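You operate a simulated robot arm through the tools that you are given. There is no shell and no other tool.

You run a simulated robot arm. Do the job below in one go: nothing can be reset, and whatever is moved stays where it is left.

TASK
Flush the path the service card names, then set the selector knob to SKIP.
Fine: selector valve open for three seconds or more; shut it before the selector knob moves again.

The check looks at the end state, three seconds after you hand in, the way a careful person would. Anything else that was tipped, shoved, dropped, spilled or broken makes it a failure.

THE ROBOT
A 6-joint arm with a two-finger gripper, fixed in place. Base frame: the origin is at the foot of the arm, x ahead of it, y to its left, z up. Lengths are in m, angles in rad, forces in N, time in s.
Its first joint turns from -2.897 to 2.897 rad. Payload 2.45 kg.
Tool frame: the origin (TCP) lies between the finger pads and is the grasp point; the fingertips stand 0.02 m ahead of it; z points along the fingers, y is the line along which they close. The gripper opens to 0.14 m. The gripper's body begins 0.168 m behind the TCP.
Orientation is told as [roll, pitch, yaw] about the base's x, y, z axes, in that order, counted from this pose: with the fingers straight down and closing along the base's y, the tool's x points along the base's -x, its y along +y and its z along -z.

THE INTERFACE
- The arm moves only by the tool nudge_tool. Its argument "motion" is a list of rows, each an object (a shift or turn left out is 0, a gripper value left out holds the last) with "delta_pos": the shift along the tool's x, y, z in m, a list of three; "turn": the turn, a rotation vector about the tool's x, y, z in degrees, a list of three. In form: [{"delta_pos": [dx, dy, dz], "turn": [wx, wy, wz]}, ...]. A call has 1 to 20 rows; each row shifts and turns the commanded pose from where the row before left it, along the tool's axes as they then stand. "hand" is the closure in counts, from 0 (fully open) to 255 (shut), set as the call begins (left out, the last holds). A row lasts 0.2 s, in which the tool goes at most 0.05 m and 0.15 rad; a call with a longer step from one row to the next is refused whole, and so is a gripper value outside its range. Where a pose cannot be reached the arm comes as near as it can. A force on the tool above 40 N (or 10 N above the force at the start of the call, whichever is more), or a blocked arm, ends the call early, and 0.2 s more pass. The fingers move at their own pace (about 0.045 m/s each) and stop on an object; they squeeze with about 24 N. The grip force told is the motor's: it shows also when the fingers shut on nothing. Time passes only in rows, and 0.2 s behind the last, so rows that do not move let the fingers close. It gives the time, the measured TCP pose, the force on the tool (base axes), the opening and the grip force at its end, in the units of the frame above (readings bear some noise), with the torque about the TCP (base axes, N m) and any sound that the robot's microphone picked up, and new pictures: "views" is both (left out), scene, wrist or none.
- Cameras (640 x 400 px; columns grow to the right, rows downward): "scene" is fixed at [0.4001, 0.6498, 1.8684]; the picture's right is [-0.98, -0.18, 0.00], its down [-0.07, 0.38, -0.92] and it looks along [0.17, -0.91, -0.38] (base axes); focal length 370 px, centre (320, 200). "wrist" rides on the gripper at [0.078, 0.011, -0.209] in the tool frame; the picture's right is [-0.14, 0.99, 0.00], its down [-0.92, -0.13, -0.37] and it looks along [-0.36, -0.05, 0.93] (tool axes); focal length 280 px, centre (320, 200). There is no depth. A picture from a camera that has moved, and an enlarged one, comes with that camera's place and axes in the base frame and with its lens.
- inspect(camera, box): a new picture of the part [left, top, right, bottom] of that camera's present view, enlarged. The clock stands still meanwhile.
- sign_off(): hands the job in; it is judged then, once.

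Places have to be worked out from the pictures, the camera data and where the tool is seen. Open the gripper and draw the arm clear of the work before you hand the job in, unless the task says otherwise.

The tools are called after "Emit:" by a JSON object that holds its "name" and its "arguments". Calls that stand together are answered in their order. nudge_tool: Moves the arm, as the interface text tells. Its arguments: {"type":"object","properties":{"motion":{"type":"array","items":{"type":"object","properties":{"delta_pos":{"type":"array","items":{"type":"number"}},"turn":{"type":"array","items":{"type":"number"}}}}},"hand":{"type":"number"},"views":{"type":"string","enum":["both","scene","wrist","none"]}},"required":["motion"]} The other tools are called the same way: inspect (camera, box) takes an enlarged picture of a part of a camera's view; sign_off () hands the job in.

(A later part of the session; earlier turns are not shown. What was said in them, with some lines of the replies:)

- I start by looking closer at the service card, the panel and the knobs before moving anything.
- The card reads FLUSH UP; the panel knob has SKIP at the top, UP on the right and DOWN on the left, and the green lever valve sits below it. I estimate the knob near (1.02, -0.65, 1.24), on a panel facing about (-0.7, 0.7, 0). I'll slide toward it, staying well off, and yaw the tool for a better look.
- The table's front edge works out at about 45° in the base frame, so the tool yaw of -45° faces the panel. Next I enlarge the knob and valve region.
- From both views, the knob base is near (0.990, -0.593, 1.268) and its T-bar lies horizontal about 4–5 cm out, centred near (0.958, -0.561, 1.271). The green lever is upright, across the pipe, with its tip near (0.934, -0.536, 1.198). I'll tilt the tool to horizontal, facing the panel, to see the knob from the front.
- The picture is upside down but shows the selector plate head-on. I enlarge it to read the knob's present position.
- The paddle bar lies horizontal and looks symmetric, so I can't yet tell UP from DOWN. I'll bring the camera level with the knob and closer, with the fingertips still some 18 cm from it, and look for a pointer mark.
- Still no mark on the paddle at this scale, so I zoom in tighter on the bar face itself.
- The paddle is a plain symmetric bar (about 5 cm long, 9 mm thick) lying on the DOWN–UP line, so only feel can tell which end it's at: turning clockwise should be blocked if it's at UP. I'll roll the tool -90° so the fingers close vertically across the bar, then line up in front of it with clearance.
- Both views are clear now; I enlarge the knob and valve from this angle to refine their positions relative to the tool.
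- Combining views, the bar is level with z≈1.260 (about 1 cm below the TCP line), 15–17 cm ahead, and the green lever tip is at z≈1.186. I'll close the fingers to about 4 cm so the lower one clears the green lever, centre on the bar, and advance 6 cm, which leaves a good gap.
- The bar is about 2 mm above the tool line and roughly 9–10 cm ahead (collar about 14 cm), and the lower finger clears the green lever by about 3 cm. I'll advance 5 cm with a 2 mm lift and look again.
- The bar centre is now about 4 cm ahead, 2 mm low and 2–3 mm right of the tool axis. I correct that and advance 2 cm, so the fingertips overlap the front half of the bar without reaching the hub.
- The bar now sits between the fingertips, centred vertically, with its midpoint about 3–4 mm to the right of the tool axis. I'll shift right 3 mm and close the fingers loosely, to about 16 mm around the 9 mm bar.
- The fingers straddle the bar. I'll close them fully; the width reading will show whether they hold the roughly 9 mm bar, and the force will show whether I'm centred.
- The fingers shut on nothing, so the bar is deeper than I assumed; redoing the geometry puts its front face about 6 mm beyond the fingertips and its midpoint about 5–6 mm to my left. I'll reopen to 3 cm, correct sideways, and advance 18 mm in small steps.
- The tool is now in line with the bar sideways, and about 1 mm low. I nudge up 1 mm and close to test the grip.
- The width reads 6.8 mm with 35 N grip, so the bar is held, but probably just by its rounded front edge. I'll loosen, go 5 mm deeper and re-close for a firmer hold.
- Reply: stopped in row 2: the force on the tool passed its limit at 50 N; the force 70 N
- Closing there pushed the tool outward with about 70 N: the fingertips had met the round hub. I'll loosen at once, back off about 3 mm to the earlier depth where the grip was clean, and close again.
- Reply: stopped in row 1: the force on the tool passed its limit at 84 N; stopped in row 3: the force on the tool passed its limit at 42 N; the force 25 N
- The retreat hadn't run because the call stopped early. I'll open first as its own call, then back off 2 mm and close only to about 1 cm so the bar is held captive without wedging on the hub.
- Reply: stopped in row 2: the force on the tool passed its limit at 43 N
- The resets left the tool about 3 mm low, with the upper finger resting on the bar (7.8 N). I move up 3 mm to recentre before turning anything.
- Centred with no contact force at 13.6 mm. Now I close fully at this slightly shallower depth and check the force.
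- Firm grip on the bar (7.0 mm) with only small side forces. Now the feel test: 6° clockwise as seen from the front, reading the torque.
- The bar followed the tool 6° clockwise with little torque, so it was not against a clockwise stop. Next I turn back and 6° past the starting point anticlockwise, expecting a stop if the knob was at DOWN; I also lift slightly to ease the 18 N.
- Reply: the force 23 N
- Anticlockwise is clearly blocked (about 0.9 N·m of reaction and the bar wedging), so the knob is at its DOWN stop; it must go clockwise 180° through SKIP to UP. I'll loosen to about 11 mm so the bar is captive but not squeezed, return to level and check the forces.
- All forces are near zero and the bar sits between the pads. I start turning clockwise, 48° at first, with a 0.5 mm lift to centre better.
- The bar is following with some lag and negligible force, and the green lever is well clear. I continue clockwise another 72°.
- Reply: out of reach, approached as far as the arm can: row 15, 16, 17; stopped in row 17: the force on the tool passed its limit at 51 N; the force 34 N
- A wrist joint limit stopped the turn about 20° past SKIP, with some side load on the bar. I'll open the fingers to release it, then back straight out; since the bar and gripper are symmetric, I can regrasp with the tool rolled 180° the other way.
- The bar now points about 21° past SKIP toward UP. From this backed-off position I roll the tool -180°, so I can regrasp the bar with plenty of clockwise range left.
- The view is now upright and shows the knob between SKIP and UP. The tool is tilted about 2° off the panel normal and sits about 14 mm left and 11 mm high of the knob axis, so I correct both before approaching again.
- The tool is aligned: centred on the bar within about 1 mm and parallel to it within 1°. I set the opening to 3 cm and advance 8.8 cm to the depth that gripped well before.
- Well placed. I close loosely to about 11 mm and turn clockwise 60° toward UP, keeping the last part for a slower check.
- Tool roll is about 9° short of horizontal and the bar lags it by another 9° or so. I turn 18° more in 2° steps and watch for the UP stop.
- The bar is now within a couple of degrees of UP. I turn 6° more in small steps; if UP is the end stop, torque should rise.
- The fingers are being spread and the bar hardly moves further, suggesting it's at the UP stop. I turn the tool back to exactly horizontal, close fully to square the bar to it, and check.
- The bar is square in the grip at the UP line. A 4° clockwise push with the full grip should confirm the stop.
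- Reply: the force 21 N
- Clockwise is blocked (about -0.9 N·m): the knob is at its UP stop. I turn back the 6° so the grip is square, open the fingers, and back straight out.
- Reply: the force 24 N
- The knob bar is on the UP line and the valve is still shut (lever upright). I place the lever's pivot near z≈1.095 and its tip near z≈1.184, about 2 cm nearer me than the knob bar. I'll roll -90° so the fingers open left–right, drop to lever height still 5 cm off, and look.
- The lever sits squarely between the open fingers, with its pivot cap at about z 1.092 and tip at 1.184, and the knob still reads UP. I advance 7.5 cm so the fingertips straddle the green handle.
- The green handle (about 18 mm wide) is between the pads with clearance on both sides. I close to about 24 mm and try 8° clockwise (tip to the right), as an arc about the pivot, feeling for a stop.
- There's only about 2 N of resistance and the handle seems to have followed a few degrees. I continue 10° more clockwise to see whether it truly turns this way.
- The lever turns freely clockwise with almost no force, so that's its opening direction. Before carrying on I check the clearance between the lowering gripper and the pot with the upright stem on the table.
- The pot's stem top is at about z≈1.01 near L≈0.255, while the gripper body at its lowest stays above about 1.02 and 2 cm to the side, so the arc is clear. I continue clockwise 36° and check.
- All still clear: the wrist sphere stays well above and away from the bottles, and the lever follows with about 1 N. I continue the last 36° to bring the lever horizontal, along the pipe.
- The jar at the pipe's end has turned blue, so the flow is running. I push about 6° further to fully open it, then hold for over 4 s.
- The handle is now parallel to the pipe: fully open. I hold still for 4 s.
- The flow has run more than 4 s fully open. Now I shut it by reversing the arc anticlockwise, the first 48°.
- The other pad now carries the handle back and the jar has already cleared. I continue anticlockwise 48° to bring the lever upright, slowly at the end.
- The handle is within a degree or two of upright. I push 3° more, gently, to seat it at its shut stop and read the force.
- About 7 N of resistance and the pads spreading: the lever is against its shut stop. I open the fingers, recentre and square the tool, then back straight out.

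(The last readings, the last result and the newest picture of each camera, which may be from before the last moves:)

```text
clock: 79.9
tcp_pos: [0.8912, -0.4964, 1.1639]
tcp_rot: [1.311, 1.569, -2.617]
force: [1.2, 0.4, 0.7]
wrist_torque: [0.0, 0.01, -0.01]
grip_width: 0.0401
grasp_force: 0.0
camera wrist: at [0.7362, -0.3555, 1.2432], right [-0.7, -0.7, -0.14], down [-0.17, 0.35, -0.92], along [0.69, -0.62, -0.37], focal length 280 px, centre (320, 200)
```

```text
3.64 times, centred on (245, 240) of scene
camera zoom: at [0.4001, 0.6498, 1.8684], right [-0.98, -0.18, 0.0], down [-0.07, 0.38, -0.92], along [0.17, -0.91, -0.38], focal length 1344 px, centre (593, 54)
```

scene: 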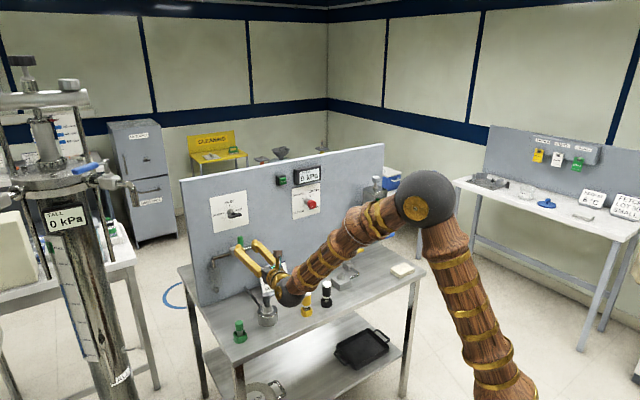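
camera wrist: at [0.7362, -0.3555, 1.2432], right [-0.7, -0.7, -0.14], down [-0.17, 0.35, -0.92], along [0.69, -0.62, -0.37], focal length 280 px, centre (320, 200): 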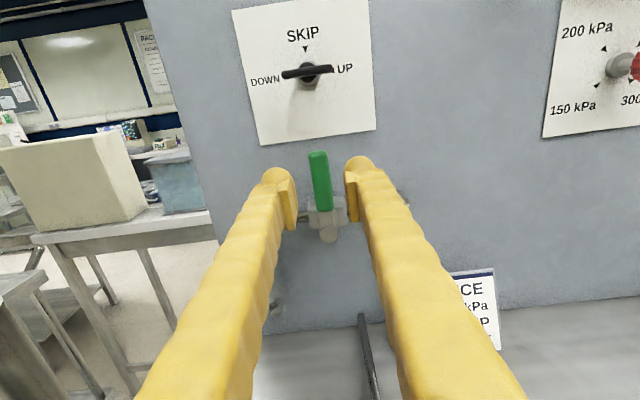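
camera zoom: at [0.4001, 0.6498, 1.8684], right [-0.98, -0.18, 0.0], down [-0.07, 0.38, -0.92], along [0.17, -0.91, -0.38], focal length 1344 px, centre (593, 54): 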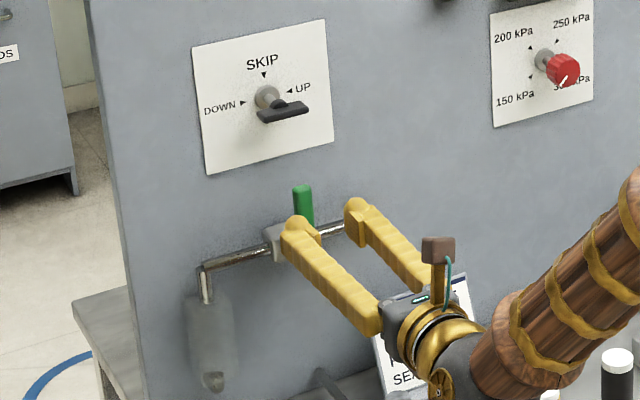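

The lever is upright, the jar is clear, and the knob still reads UP, so the valve is shut. Next I roll the tool back +90° and rise to the knob, still backed off, ready to turn it to SKIP.

Emit:
{"name": "nudge_tool", "arguments": {"motion": [{"turn": [0, 0, 7.5]}, {"turn": [0, 0, 7.5]}, {"turn": [0, 0, 7.5]}, {"turn": [0, 0, 7.5]}, {"turn": [0, 0, 7.5]}, {"turn": [0, 0, 7.5]}, {"turn": [0, 0, 7.5]}, {"turn": [0, 0, 7.5]}, {"turn": [0, 0, 7.5]}, {"turn": [0, 0, 7.5]}, {"turn": [0, 0, 7.5]}, {"turn": [0, 0, 7.5]}, {"delta_pos": [-0.0005, -0.033, 0]}, {"delta_pos": [-0.0005, -0.032, 0]}, {"delta_pos": [-0.0005, -0.032, 0]}, {}], "views": "both"}}

Emit:
{"name": "inspect", "arguments": {"camera": "wrist", "box": [240, 60, 400, 220]}}

```text
clock: 83.3
tcp_pos: [0.8945, -0.4914, 1.2614]
tcp_rot: [-1.571, 0.001, 0.783]
force: [-0.8, 1.6, -0.1]
wrist_torque: [-0.01, -0.01, -0.01]
grip_width: 0.0402
grasp_force: 0.1
camera wrist: at [0.6902, -0.4002, 1.2514], right [0.1, 0.1, -0.99], down [0.39, 0.91, 0.13], along [0.91, -0.4, 0.05], focal length 280 px, centre (320, 200)
```

scene: 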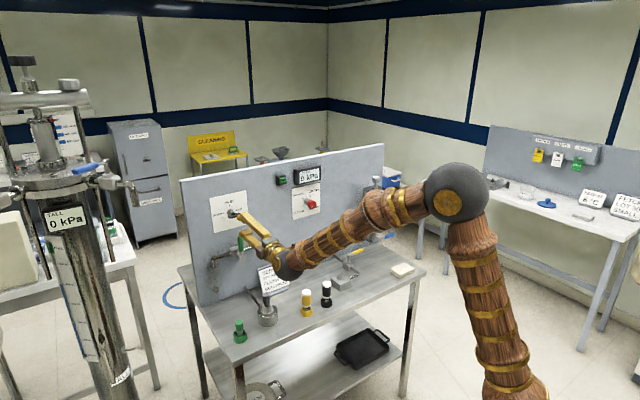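
wrist: 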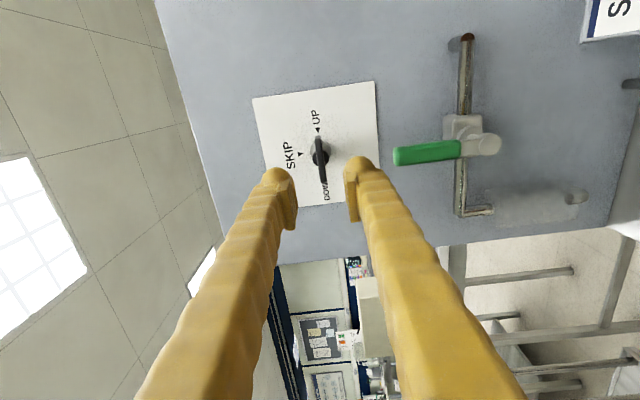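

```text
2.50 times, centred on (320, 140) of wrist
camera zoom: at [0.6902, -0.4002, 1.2514], right [0.1, 0.1, -0.99], down [0.39, 0.91, 0.13], along [0.91, -0.4, 0.05], focal length 701 px, centre (320, 350)
```

zoom: 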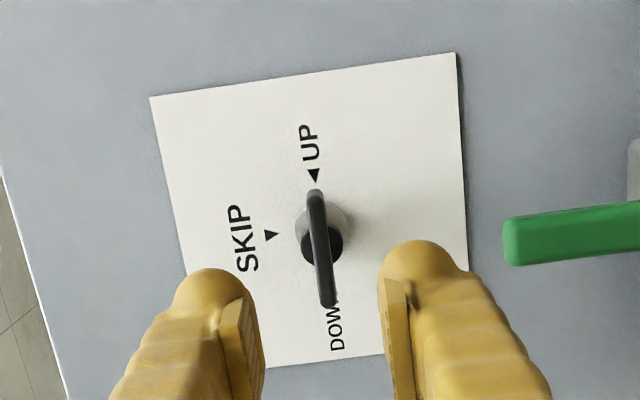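

Compared with the earlier backed-off view, the tool is about 1.5 mm high and 1.6 mm left. I correct that and advance 9 cm to the known good grip depth with the fingers at 3 cm.

Emit:
{"name": "nudge_tool", "arguments": {"hand": 200, "motion": [{"delta_pos": [0.0016, 0.0018, 0]}, {"delta_pos": [0, 0, 0.02]}, {"delta_pos": [0, 0, 0.02]}, {"delta_pos": [0, 0, 0.02]}, {"delta_pos": [0, 0, 0.012]}, {"delta_pos": [0, 0, 0.008]}, {"delta_pos": [0, 0, 0.006]}, {"delta_pos": [0, 0, 0.004]}, {}], "views": "wrist"}}

Emit:
{"name": "inspect", "arguments": {"camera": "wrist", "box": [250, 100, 390, 220]}}

```text
clock: 85.3
tcp_pos: [0.9556, -0.5592, 1.2587]
tcp_rot: [-1.571, -0.001, 0.785]
force: [-0.3, 1.2, -0.4]
wrist_torque: [0.0, 0.0, 0.04]
grip_width: 0.0299
grasp_force: 0.0
camera wrist: at [0.7517, -0.4671, 1.2496], right [0.1, 0.1, -0.99], down [0.39, 0.91, 0.13], along [0.91, -0.4, 0.05], focal length 280 px, centre (320, 200)
```

wrist: 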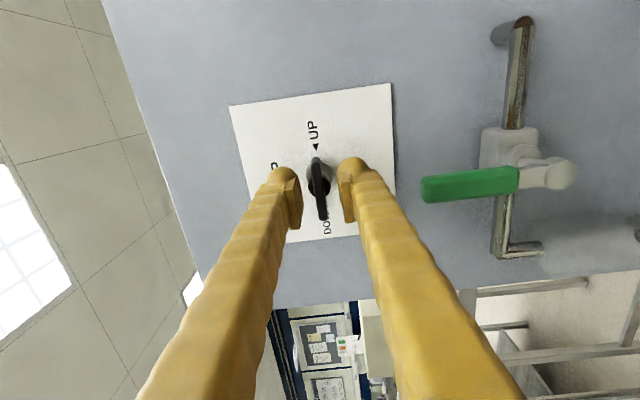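

```text
3.33 times, centred on (320, 160) of wrist
camera zoom: at [0.7517, -0.4671, 1.2496], right [0.1, 0.1, -0.99], down [0.39, 0.91, 0.13], along [0.91, -0.4, 0.05], focal length 935 px, centre (320, 333)
```

zoom: 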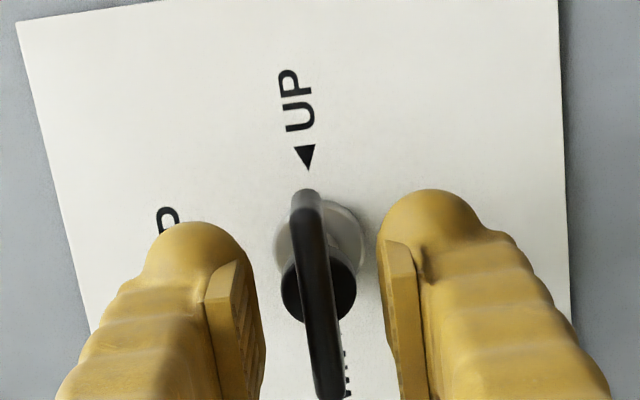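

The bar is nicely centred. I close loosely to about 11 mm, then turn anticlockwise 48° as a first part.

Emit:
{"name": "nudge_tool", "arguments": {"hand": 234, "motion": [{}, {}, {}], "views": "none"}}

Emit:
{"name": "nudge_tool", "arguments": {"motion": [{"turn": [0, 0, -4]}, {"turn": [0, 0, -4]}, {"turn": [0, 0, -4]}, {"turn": [0, 0, -4]}, {"turn": [0, 0, -4]}, {"turn": [0, 0, -4]}, {"turn": [0, 0, -4]}, {"turn": [0, 0, -4]}, {"turn": [0, 0, -4]}, {"turn": [0, 0, -4]}, {"turn": [0, 0, -4]}, {"turn": [0, 0, -4]}], "views": "wrist"}}

Emit:
{"name": "inspect", "arguments": {"camera": "wrist", "box": [250, 100, 390, 220]}}

```text
clock: 86.1
tcp_pos: [0.9548, -0.561, 1.2583]
tcp_rot: [-1.57, 0.001, 0.784]
force: [-0.1, -0.3, 0.6]
wrist_torque: [0.02, -0.04, -0.02]
grip_width: 0.0115
grasp_force: 0.2
```

```text
clock: 88.7
tcp_pos: [0.9538, -0.5603, 1.2601]
tcp_rot: [-1.571, 0.838, 0.785]
force: [2.0, 2.0, 1.5]
wrist_torque: [-0.01, -0.03, -0.03]
grip_width: 0.014
grasp_force: 1.6
camera wrist: at [0.7637, -0.4544, 1.3113], right [-0.46, -0.46, -0.76], down [0.24, 0.76, -0.6], along [0.86, -0.46, -0.24], focal length 280 px, centre (320, 200)
```

wrist: 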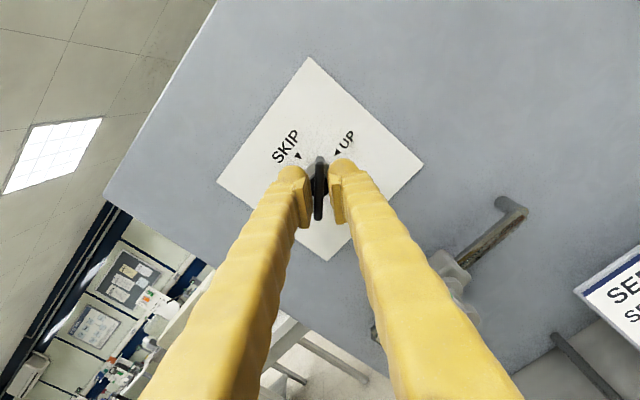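

```text
3.33 times, centred on (320, 160) of wrist
camera zoom: at [0.7637, -0.4544, 1.3113], right [-0.46, -0.46, -0.76], down [0.24, 0.76, -0.6], along [0.86, -0.46, -0.24], focal length 935 px, centre (320, 333)
```

zoom: 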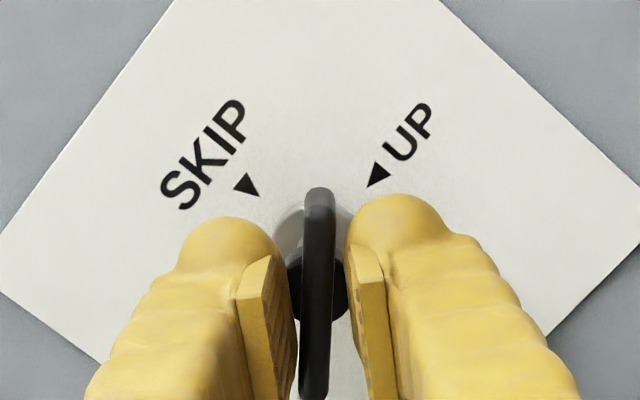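

The bar follows with about 3 N. I continue 42° more so the tool is exactly upright at SKIP.

Emit:
{"name": "nudge_tool", "arguments": {"motion": [{"turn": [0, 0, -4]}, {"turn": [0, 0, -4]}, {"turn": [0, 0, -4]}, {"turn": [0, 0, -4]}, {"turn": [0, 0, -4]}, {"turn": [0, 0, -4]}, {"turn": [0, 0, -4]}, {"turn": [0, 0, -4]}, {"turn": [0, 0, -4]}, {"turn": [0, 0, -4]}, {"turn": [0, 0, -2]}, {}], "views": "wrist"}}

Emit:
{"name": "inspect", "arguments": {"camera": "wrist", "box": [250, 100, 390, 220]}}

```text
clock: 91.3
tcp_pos: [0.9554, -0.5587, 1.2596]
tcp_rot: [1.422, 1.569, -2.508]
force: [2.6, 1.9, 1.0]
wrist_torque: [0.01, -0.03, 0.02]
grip_width: 0.0133
grasp_force: 1.3
camera wrist: at [0.7994, -0.4198, 1.3388], right [-0.7, -0.7, -0.14], down [-0.17, 0.35, -0.92], along [0.69, -0.62, -0.37], focal length 280 px, centre (320, 200)
```

wrist: 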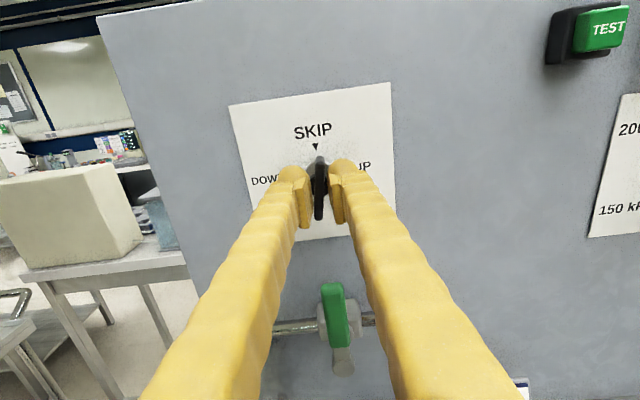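

```text
3.33 times, centred on (320, 160) of wrist
camera zoom: at [0.7994, -0.4198, 1.3388], right [-0.7, -0.7, -0.14], down [-0.17, 0.35, -0.92], along [0.69, -0.62, -0.37], focal length 935 px, centre (320, 333)
```

zoom: 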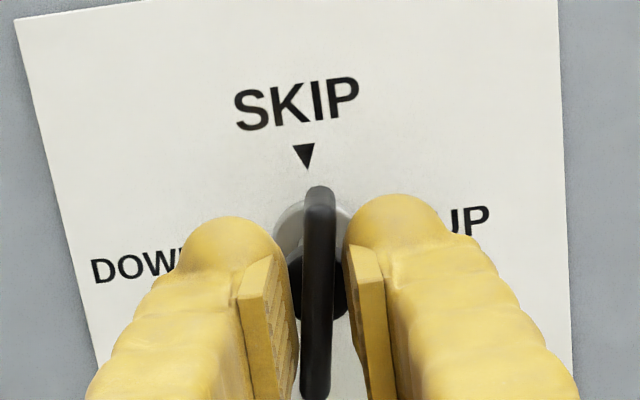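

The tool is upright, with the bar lagging a few degrees on the UP side. Closing the grip fully should square the bar to SKIP.

Emit:
{"name": "nudge_tool", "arguments": {"hand": 255, "motion": [{}, {}, {}], "views": "wrist"}}

Emit:
{"name": "inspect", "arguments": {"camera": "wrist", "box": [250, 100, 390, 220]}}

```text
clock: 92.1
tcp_pos: [0.9557, -0.5597, 1.2586]
tcp_rot: [0.937, 1.568, -2.992]
force: [11.1, 4.3, -3.3]
wrist_torque: [0.0, 0.11, 0.06]
grip_width: 0.0071
grasp_force: 35.6
camera wrist: at [0.7997, -0.4196, 1.3384], right [-0.7, -0.7, -0.14], down [-0.17, 0.35, -0.92], along [0.69, -0.62, -0.37], focal length 280 px, centre (320, 200)
```

wrist: 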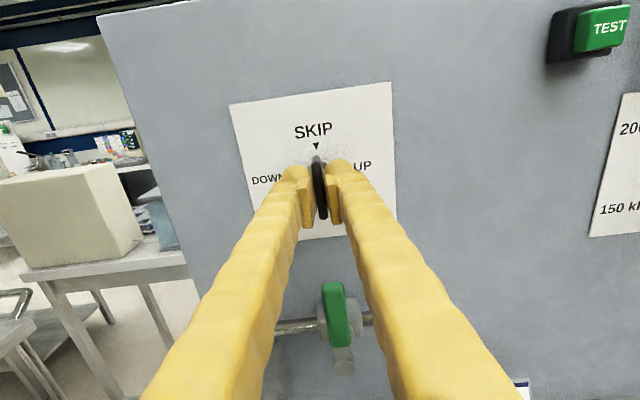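

```text
3.33 times, centred on (320, 160) of wrist
camera zoom: at [0.7997, -0.4196, 1.3384], right [-0.7, -0.7, -0.14], down [-0.17, 0.35, -0.92], along [0.69, -0.62, -0.37], focal length 935 px, centre (320, 333)
```

zoom: 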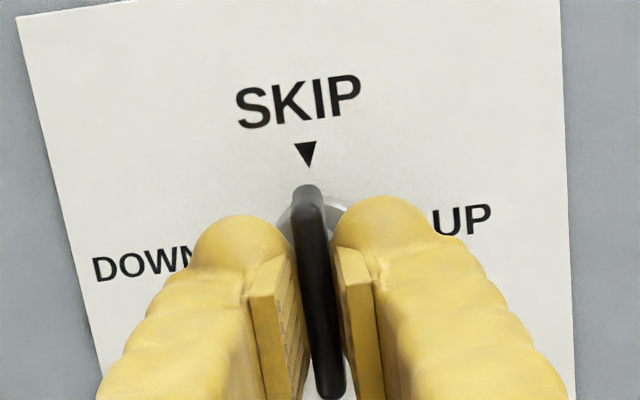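

The bar is now square on SKIP (7.1 mm grip, small forces). I open the fingers, back straight out and inspect the result.

Emit:
{"name": "nudge_tool", "arguments": {"hand": 195, "motion": [{}, {}, {}], "views": "none"}}

Emit:
{"name": "nudge_tool", "arguments": {"motion": [{"delta_pos": [0, 0, -0.01]}, {"delta_pos": [0, 0, -0.02]}, {"delta_pos": [0, 0, -0.03]}, {"delta_pos": [0, 0, -0.04]}, {"delta_pos": [0, 0, -0.04]}], "views": "both"}}

Emit:
{"name": "inspect", "arguments": {"camera": "wrist", "box": [230, 40, 410, 220]}}

Emit:
{"name": "inspect", "arguments": {"camera": "scene", "box": [195, 180, 295, 290]}}

```text
clock: 92.9
tcp_pos: [0.9548, -0.5603, 1.2591]
tcp_rot: [1.324, 1.573, -2.604]
force: [0.0, -0.2, -0.2]
wrist_torque: [-0.01, -0.01, 0.01]
grip_width: 0.0328
grasp_force: 0.1
```

```text
clock: 94.1
tcp_pos: [0.8553, -0.4595, 1.2597]
tcp_rot: [0.577, 1.569, 2.93]
force: [0.0, -0.1, -0.2]
wrist_torque: [-0.04, 0.02, 0.01]
grip_width: 0.0328
grasp_force: 0.1
camera wrist: at [0.699, -0.3195, 1.3379], right [-0.7, -0.7, -0.14], down [-0.17, 0.35, -0.92], along [0.69, -0.62, -0.37], focal length 280 px, centre (320, 200)
```

scene: 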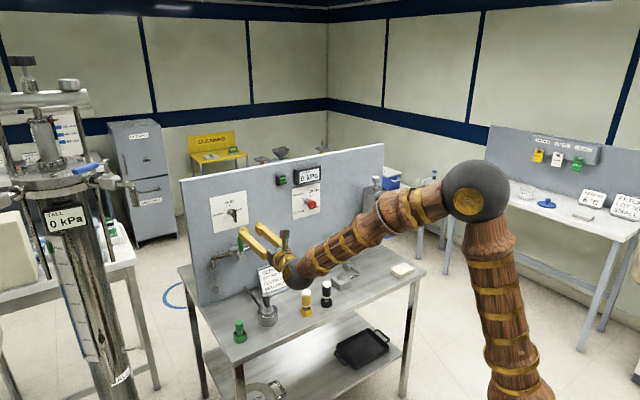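
wrist: 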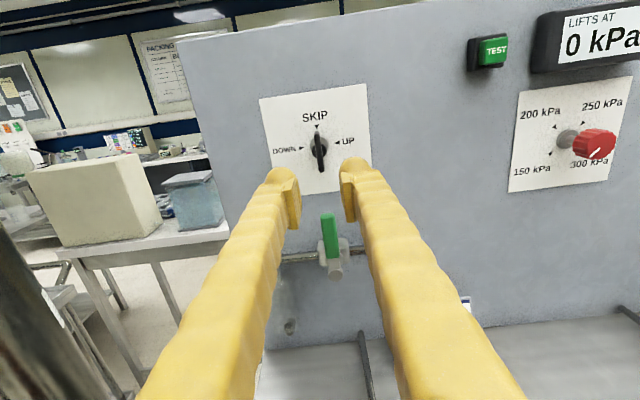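

```text
2.22 times, centred on (320, 130) of wrist
camera zoom: at [0.699, -0.3195, 1.3379], right [-0.7, -0.7, -0.14], down [-0.17, 0.35, -0.92], along [0.69, -0.62, -0.37], focal length 623 px, centre (320, 356)
```

zoom: 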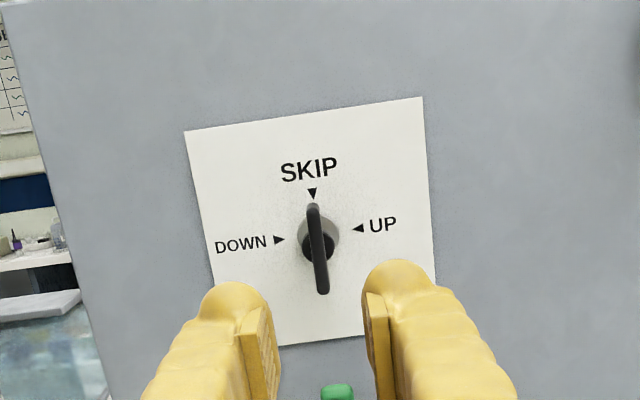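

```text
3.64 times, centred on (245, 235) of scene
camera zoom: at [0.4001, 0.6498, 1.8684], right [-0.98, -0.18, 0.0], down [-0.07, 0.38, -0.92], along [0.17, -0.91, -0.38], focal length 1344 px, centre (593, 73)
```

zoom: 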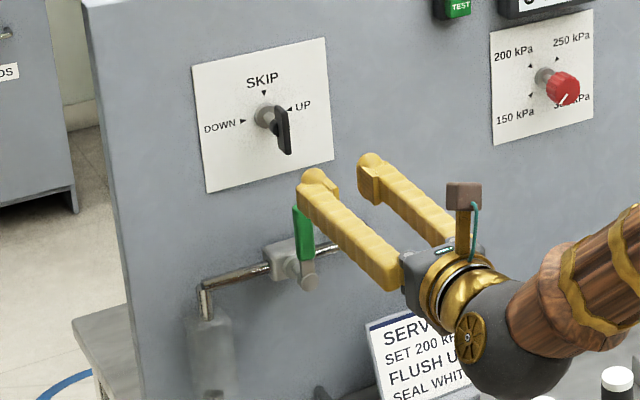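

The knob's bar is vertical on SKIP, and the lever is upright. I open the gripper and draw the arm well back, then check everything once more.

Emit:
{"name": "nudge_tool", "arguments": {"hand": 0, "motion": [{"delta_pos": [0, 0, -0.04]}, {"delta_pos": [0, 0, -0.04]}, {"delta_pos": [0.02, 0, -0.03]}, {"delta_pos": [0.03, 0, -0.03]}, {"delta_pos": [0.03, 0, -0.02]}, {"delta_pos": [0.03, 0, 0]}, {}, {}], "views": "both"}}

Emit:
{"name": "inspect", "arguments": {"camera": "scene", "box": [185, 175, 295, 305]}}

Emit:
{"name": "inspect", "arguments": {"camera": "scene", "box": [180, 220, 440, 400]}}

```text
clock: 95.9
tcp_pos: [0.746, -0.3451, 1.3682]
tcp_rot: [1.085, 1.571, -2.844]
force: [-0.6, -0.4, -0.2]
wrist_torque: [-0.02, -0.04, -0.02]
grip_width: 0.1399
grasp_force: 0.0
camera wrist: at [0.5906, -0.2055, 1.4475], right [-0.7, -0.7, -0.14], down [-0.17, 0.35, -0.92], along [0.69, -0.62, -0.37], focal length 280 px, centre (320, 200)
```

scene: 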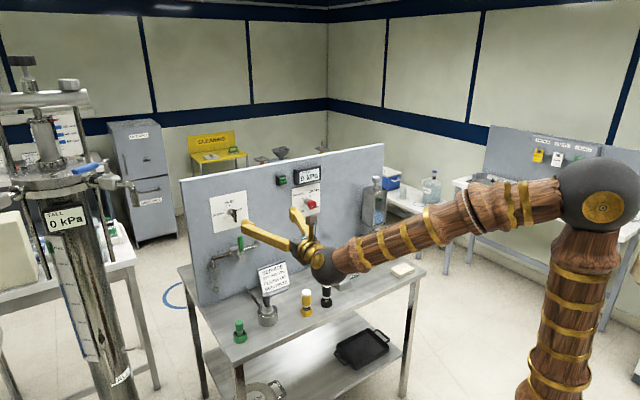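
wrist: 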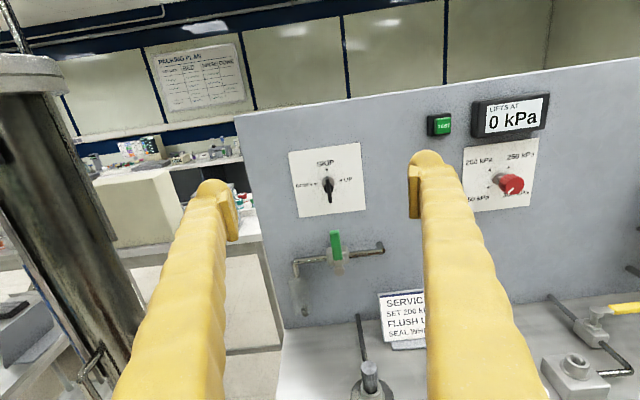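

```text
3.08 times, centred on (240, 240) of scene
camera zoom: at [0.4001, 0.6498, 1.8684], right [-0.98, -0.18, 0.0], down [-0.07, 0.38, -0.92], along [0.17, -0.91, -0.38], focal length 1137 px, centre (566, 77)
```

zoom: 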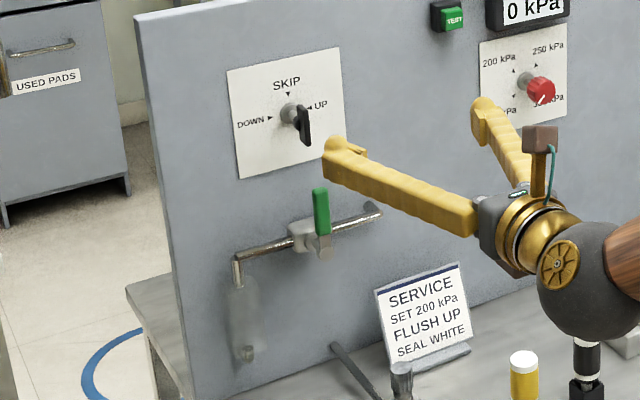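

```text
2.22 times, centred on (310, 310) of scene
camera zoom: at [0.4001, 0.6498, 1.8684], right [-0.98, -0.18, 0.0], down [-0.07, 0.38, -0.92], along [0.17, -0.91, -0.38], focal length 821 px, centre (342, -44)
```

zoom: 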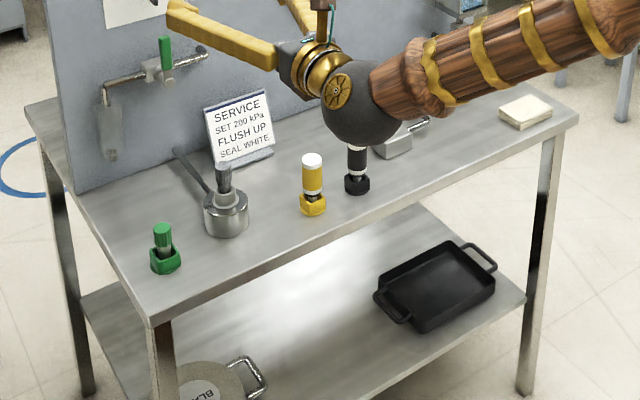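

Everything on the table stands as before, and the valve and knob look right. One last close look at both before handing in.

Emit:
{"name": "inspect", "arguments": {"camera": "wrist", "box": [270, 130, 410, 320]}}

Emit:
{"name": "inspect", "arguments": {"camera": "scene", "box": [200, 185, 270, 265]}}

```text
2.11 times, centred on (340, 225) of wrist
camera zoom: at [0.5906, -0.2055, 1.4475], right [-0.7, -0.7, -0.14], down [-0.17, 0.35, -0.92], along [0.69, -0.62, -0.37], focal length 590 px, centre (278, 147)
```

zoom: 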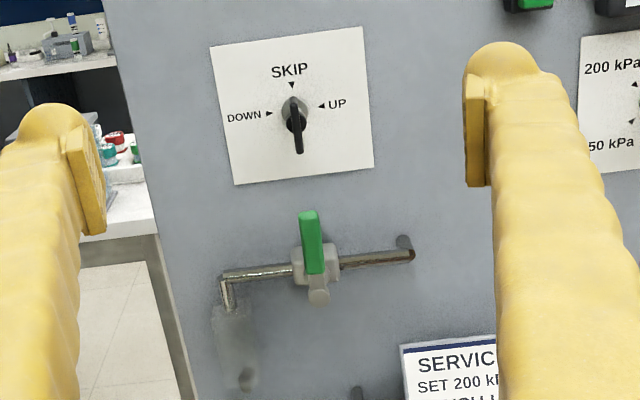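

```text
5.00 times, centred on (235, 225) of scene
camera zoom: at [0.4001, 0.6498, 1.8684], right [-0.98, -0.18, 0.0], down [-0.07, 0.38, -0.92], along [0.17, -0.91, -0.38], focal length 1848 px, centre (745, 75)
```

zoom: 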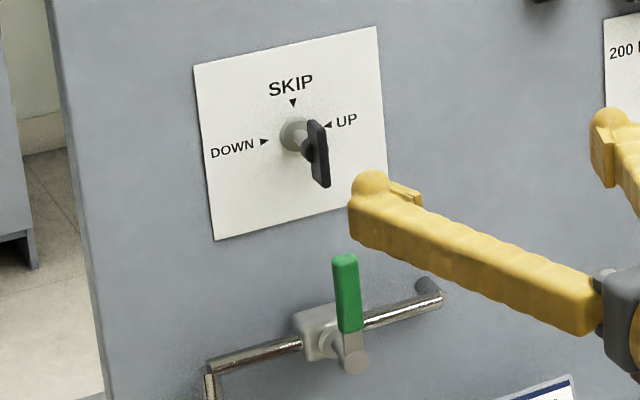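

The knob bar stands vertical on SKIP, the valve lever is upright across the pipe (shut), and the gripper is open and clear. I flushed UP for over 4 s and moved nothing else, so I hand in.

Emit:
{"name": "sign_off", "arguments": {}}

```text
The job is handed in.
```

I flushed the UP path named on the service card, then set the selector knob to SKIP and handed the job in. I haven't seen the check's verdict.

- **Selector to UP:** The knob started at DOWN. I turned it clockwise until it met its stop at UP.
- **Flush:** I opened the green valve lever until it was in line with the pipe and held it there for more than 4 seconds. The jar turned blue while it was open.
- **Shut:** I returned the lever upright against its stop before moving the knob again. The jar had cleared by then.
- **Selector to SKIP:** I turned the knob to SKIP; the last pictures show the bar vertical on the mark.

**Rough contact on the knob:** Before the flush, the gripper pushed on the knob's hub with about 70 N while I was finding the grip depth. A wrist limit also stopped one turn at about 50 N. The knob still turned freely afterwards, and I saw no damage.

Nothing else on the bench looked moved in the last pictures. The gripper is open and the arm is drawn back. I left the card's other two lines (200 kPa and the white seal) alone, since the task didn't ask for them.
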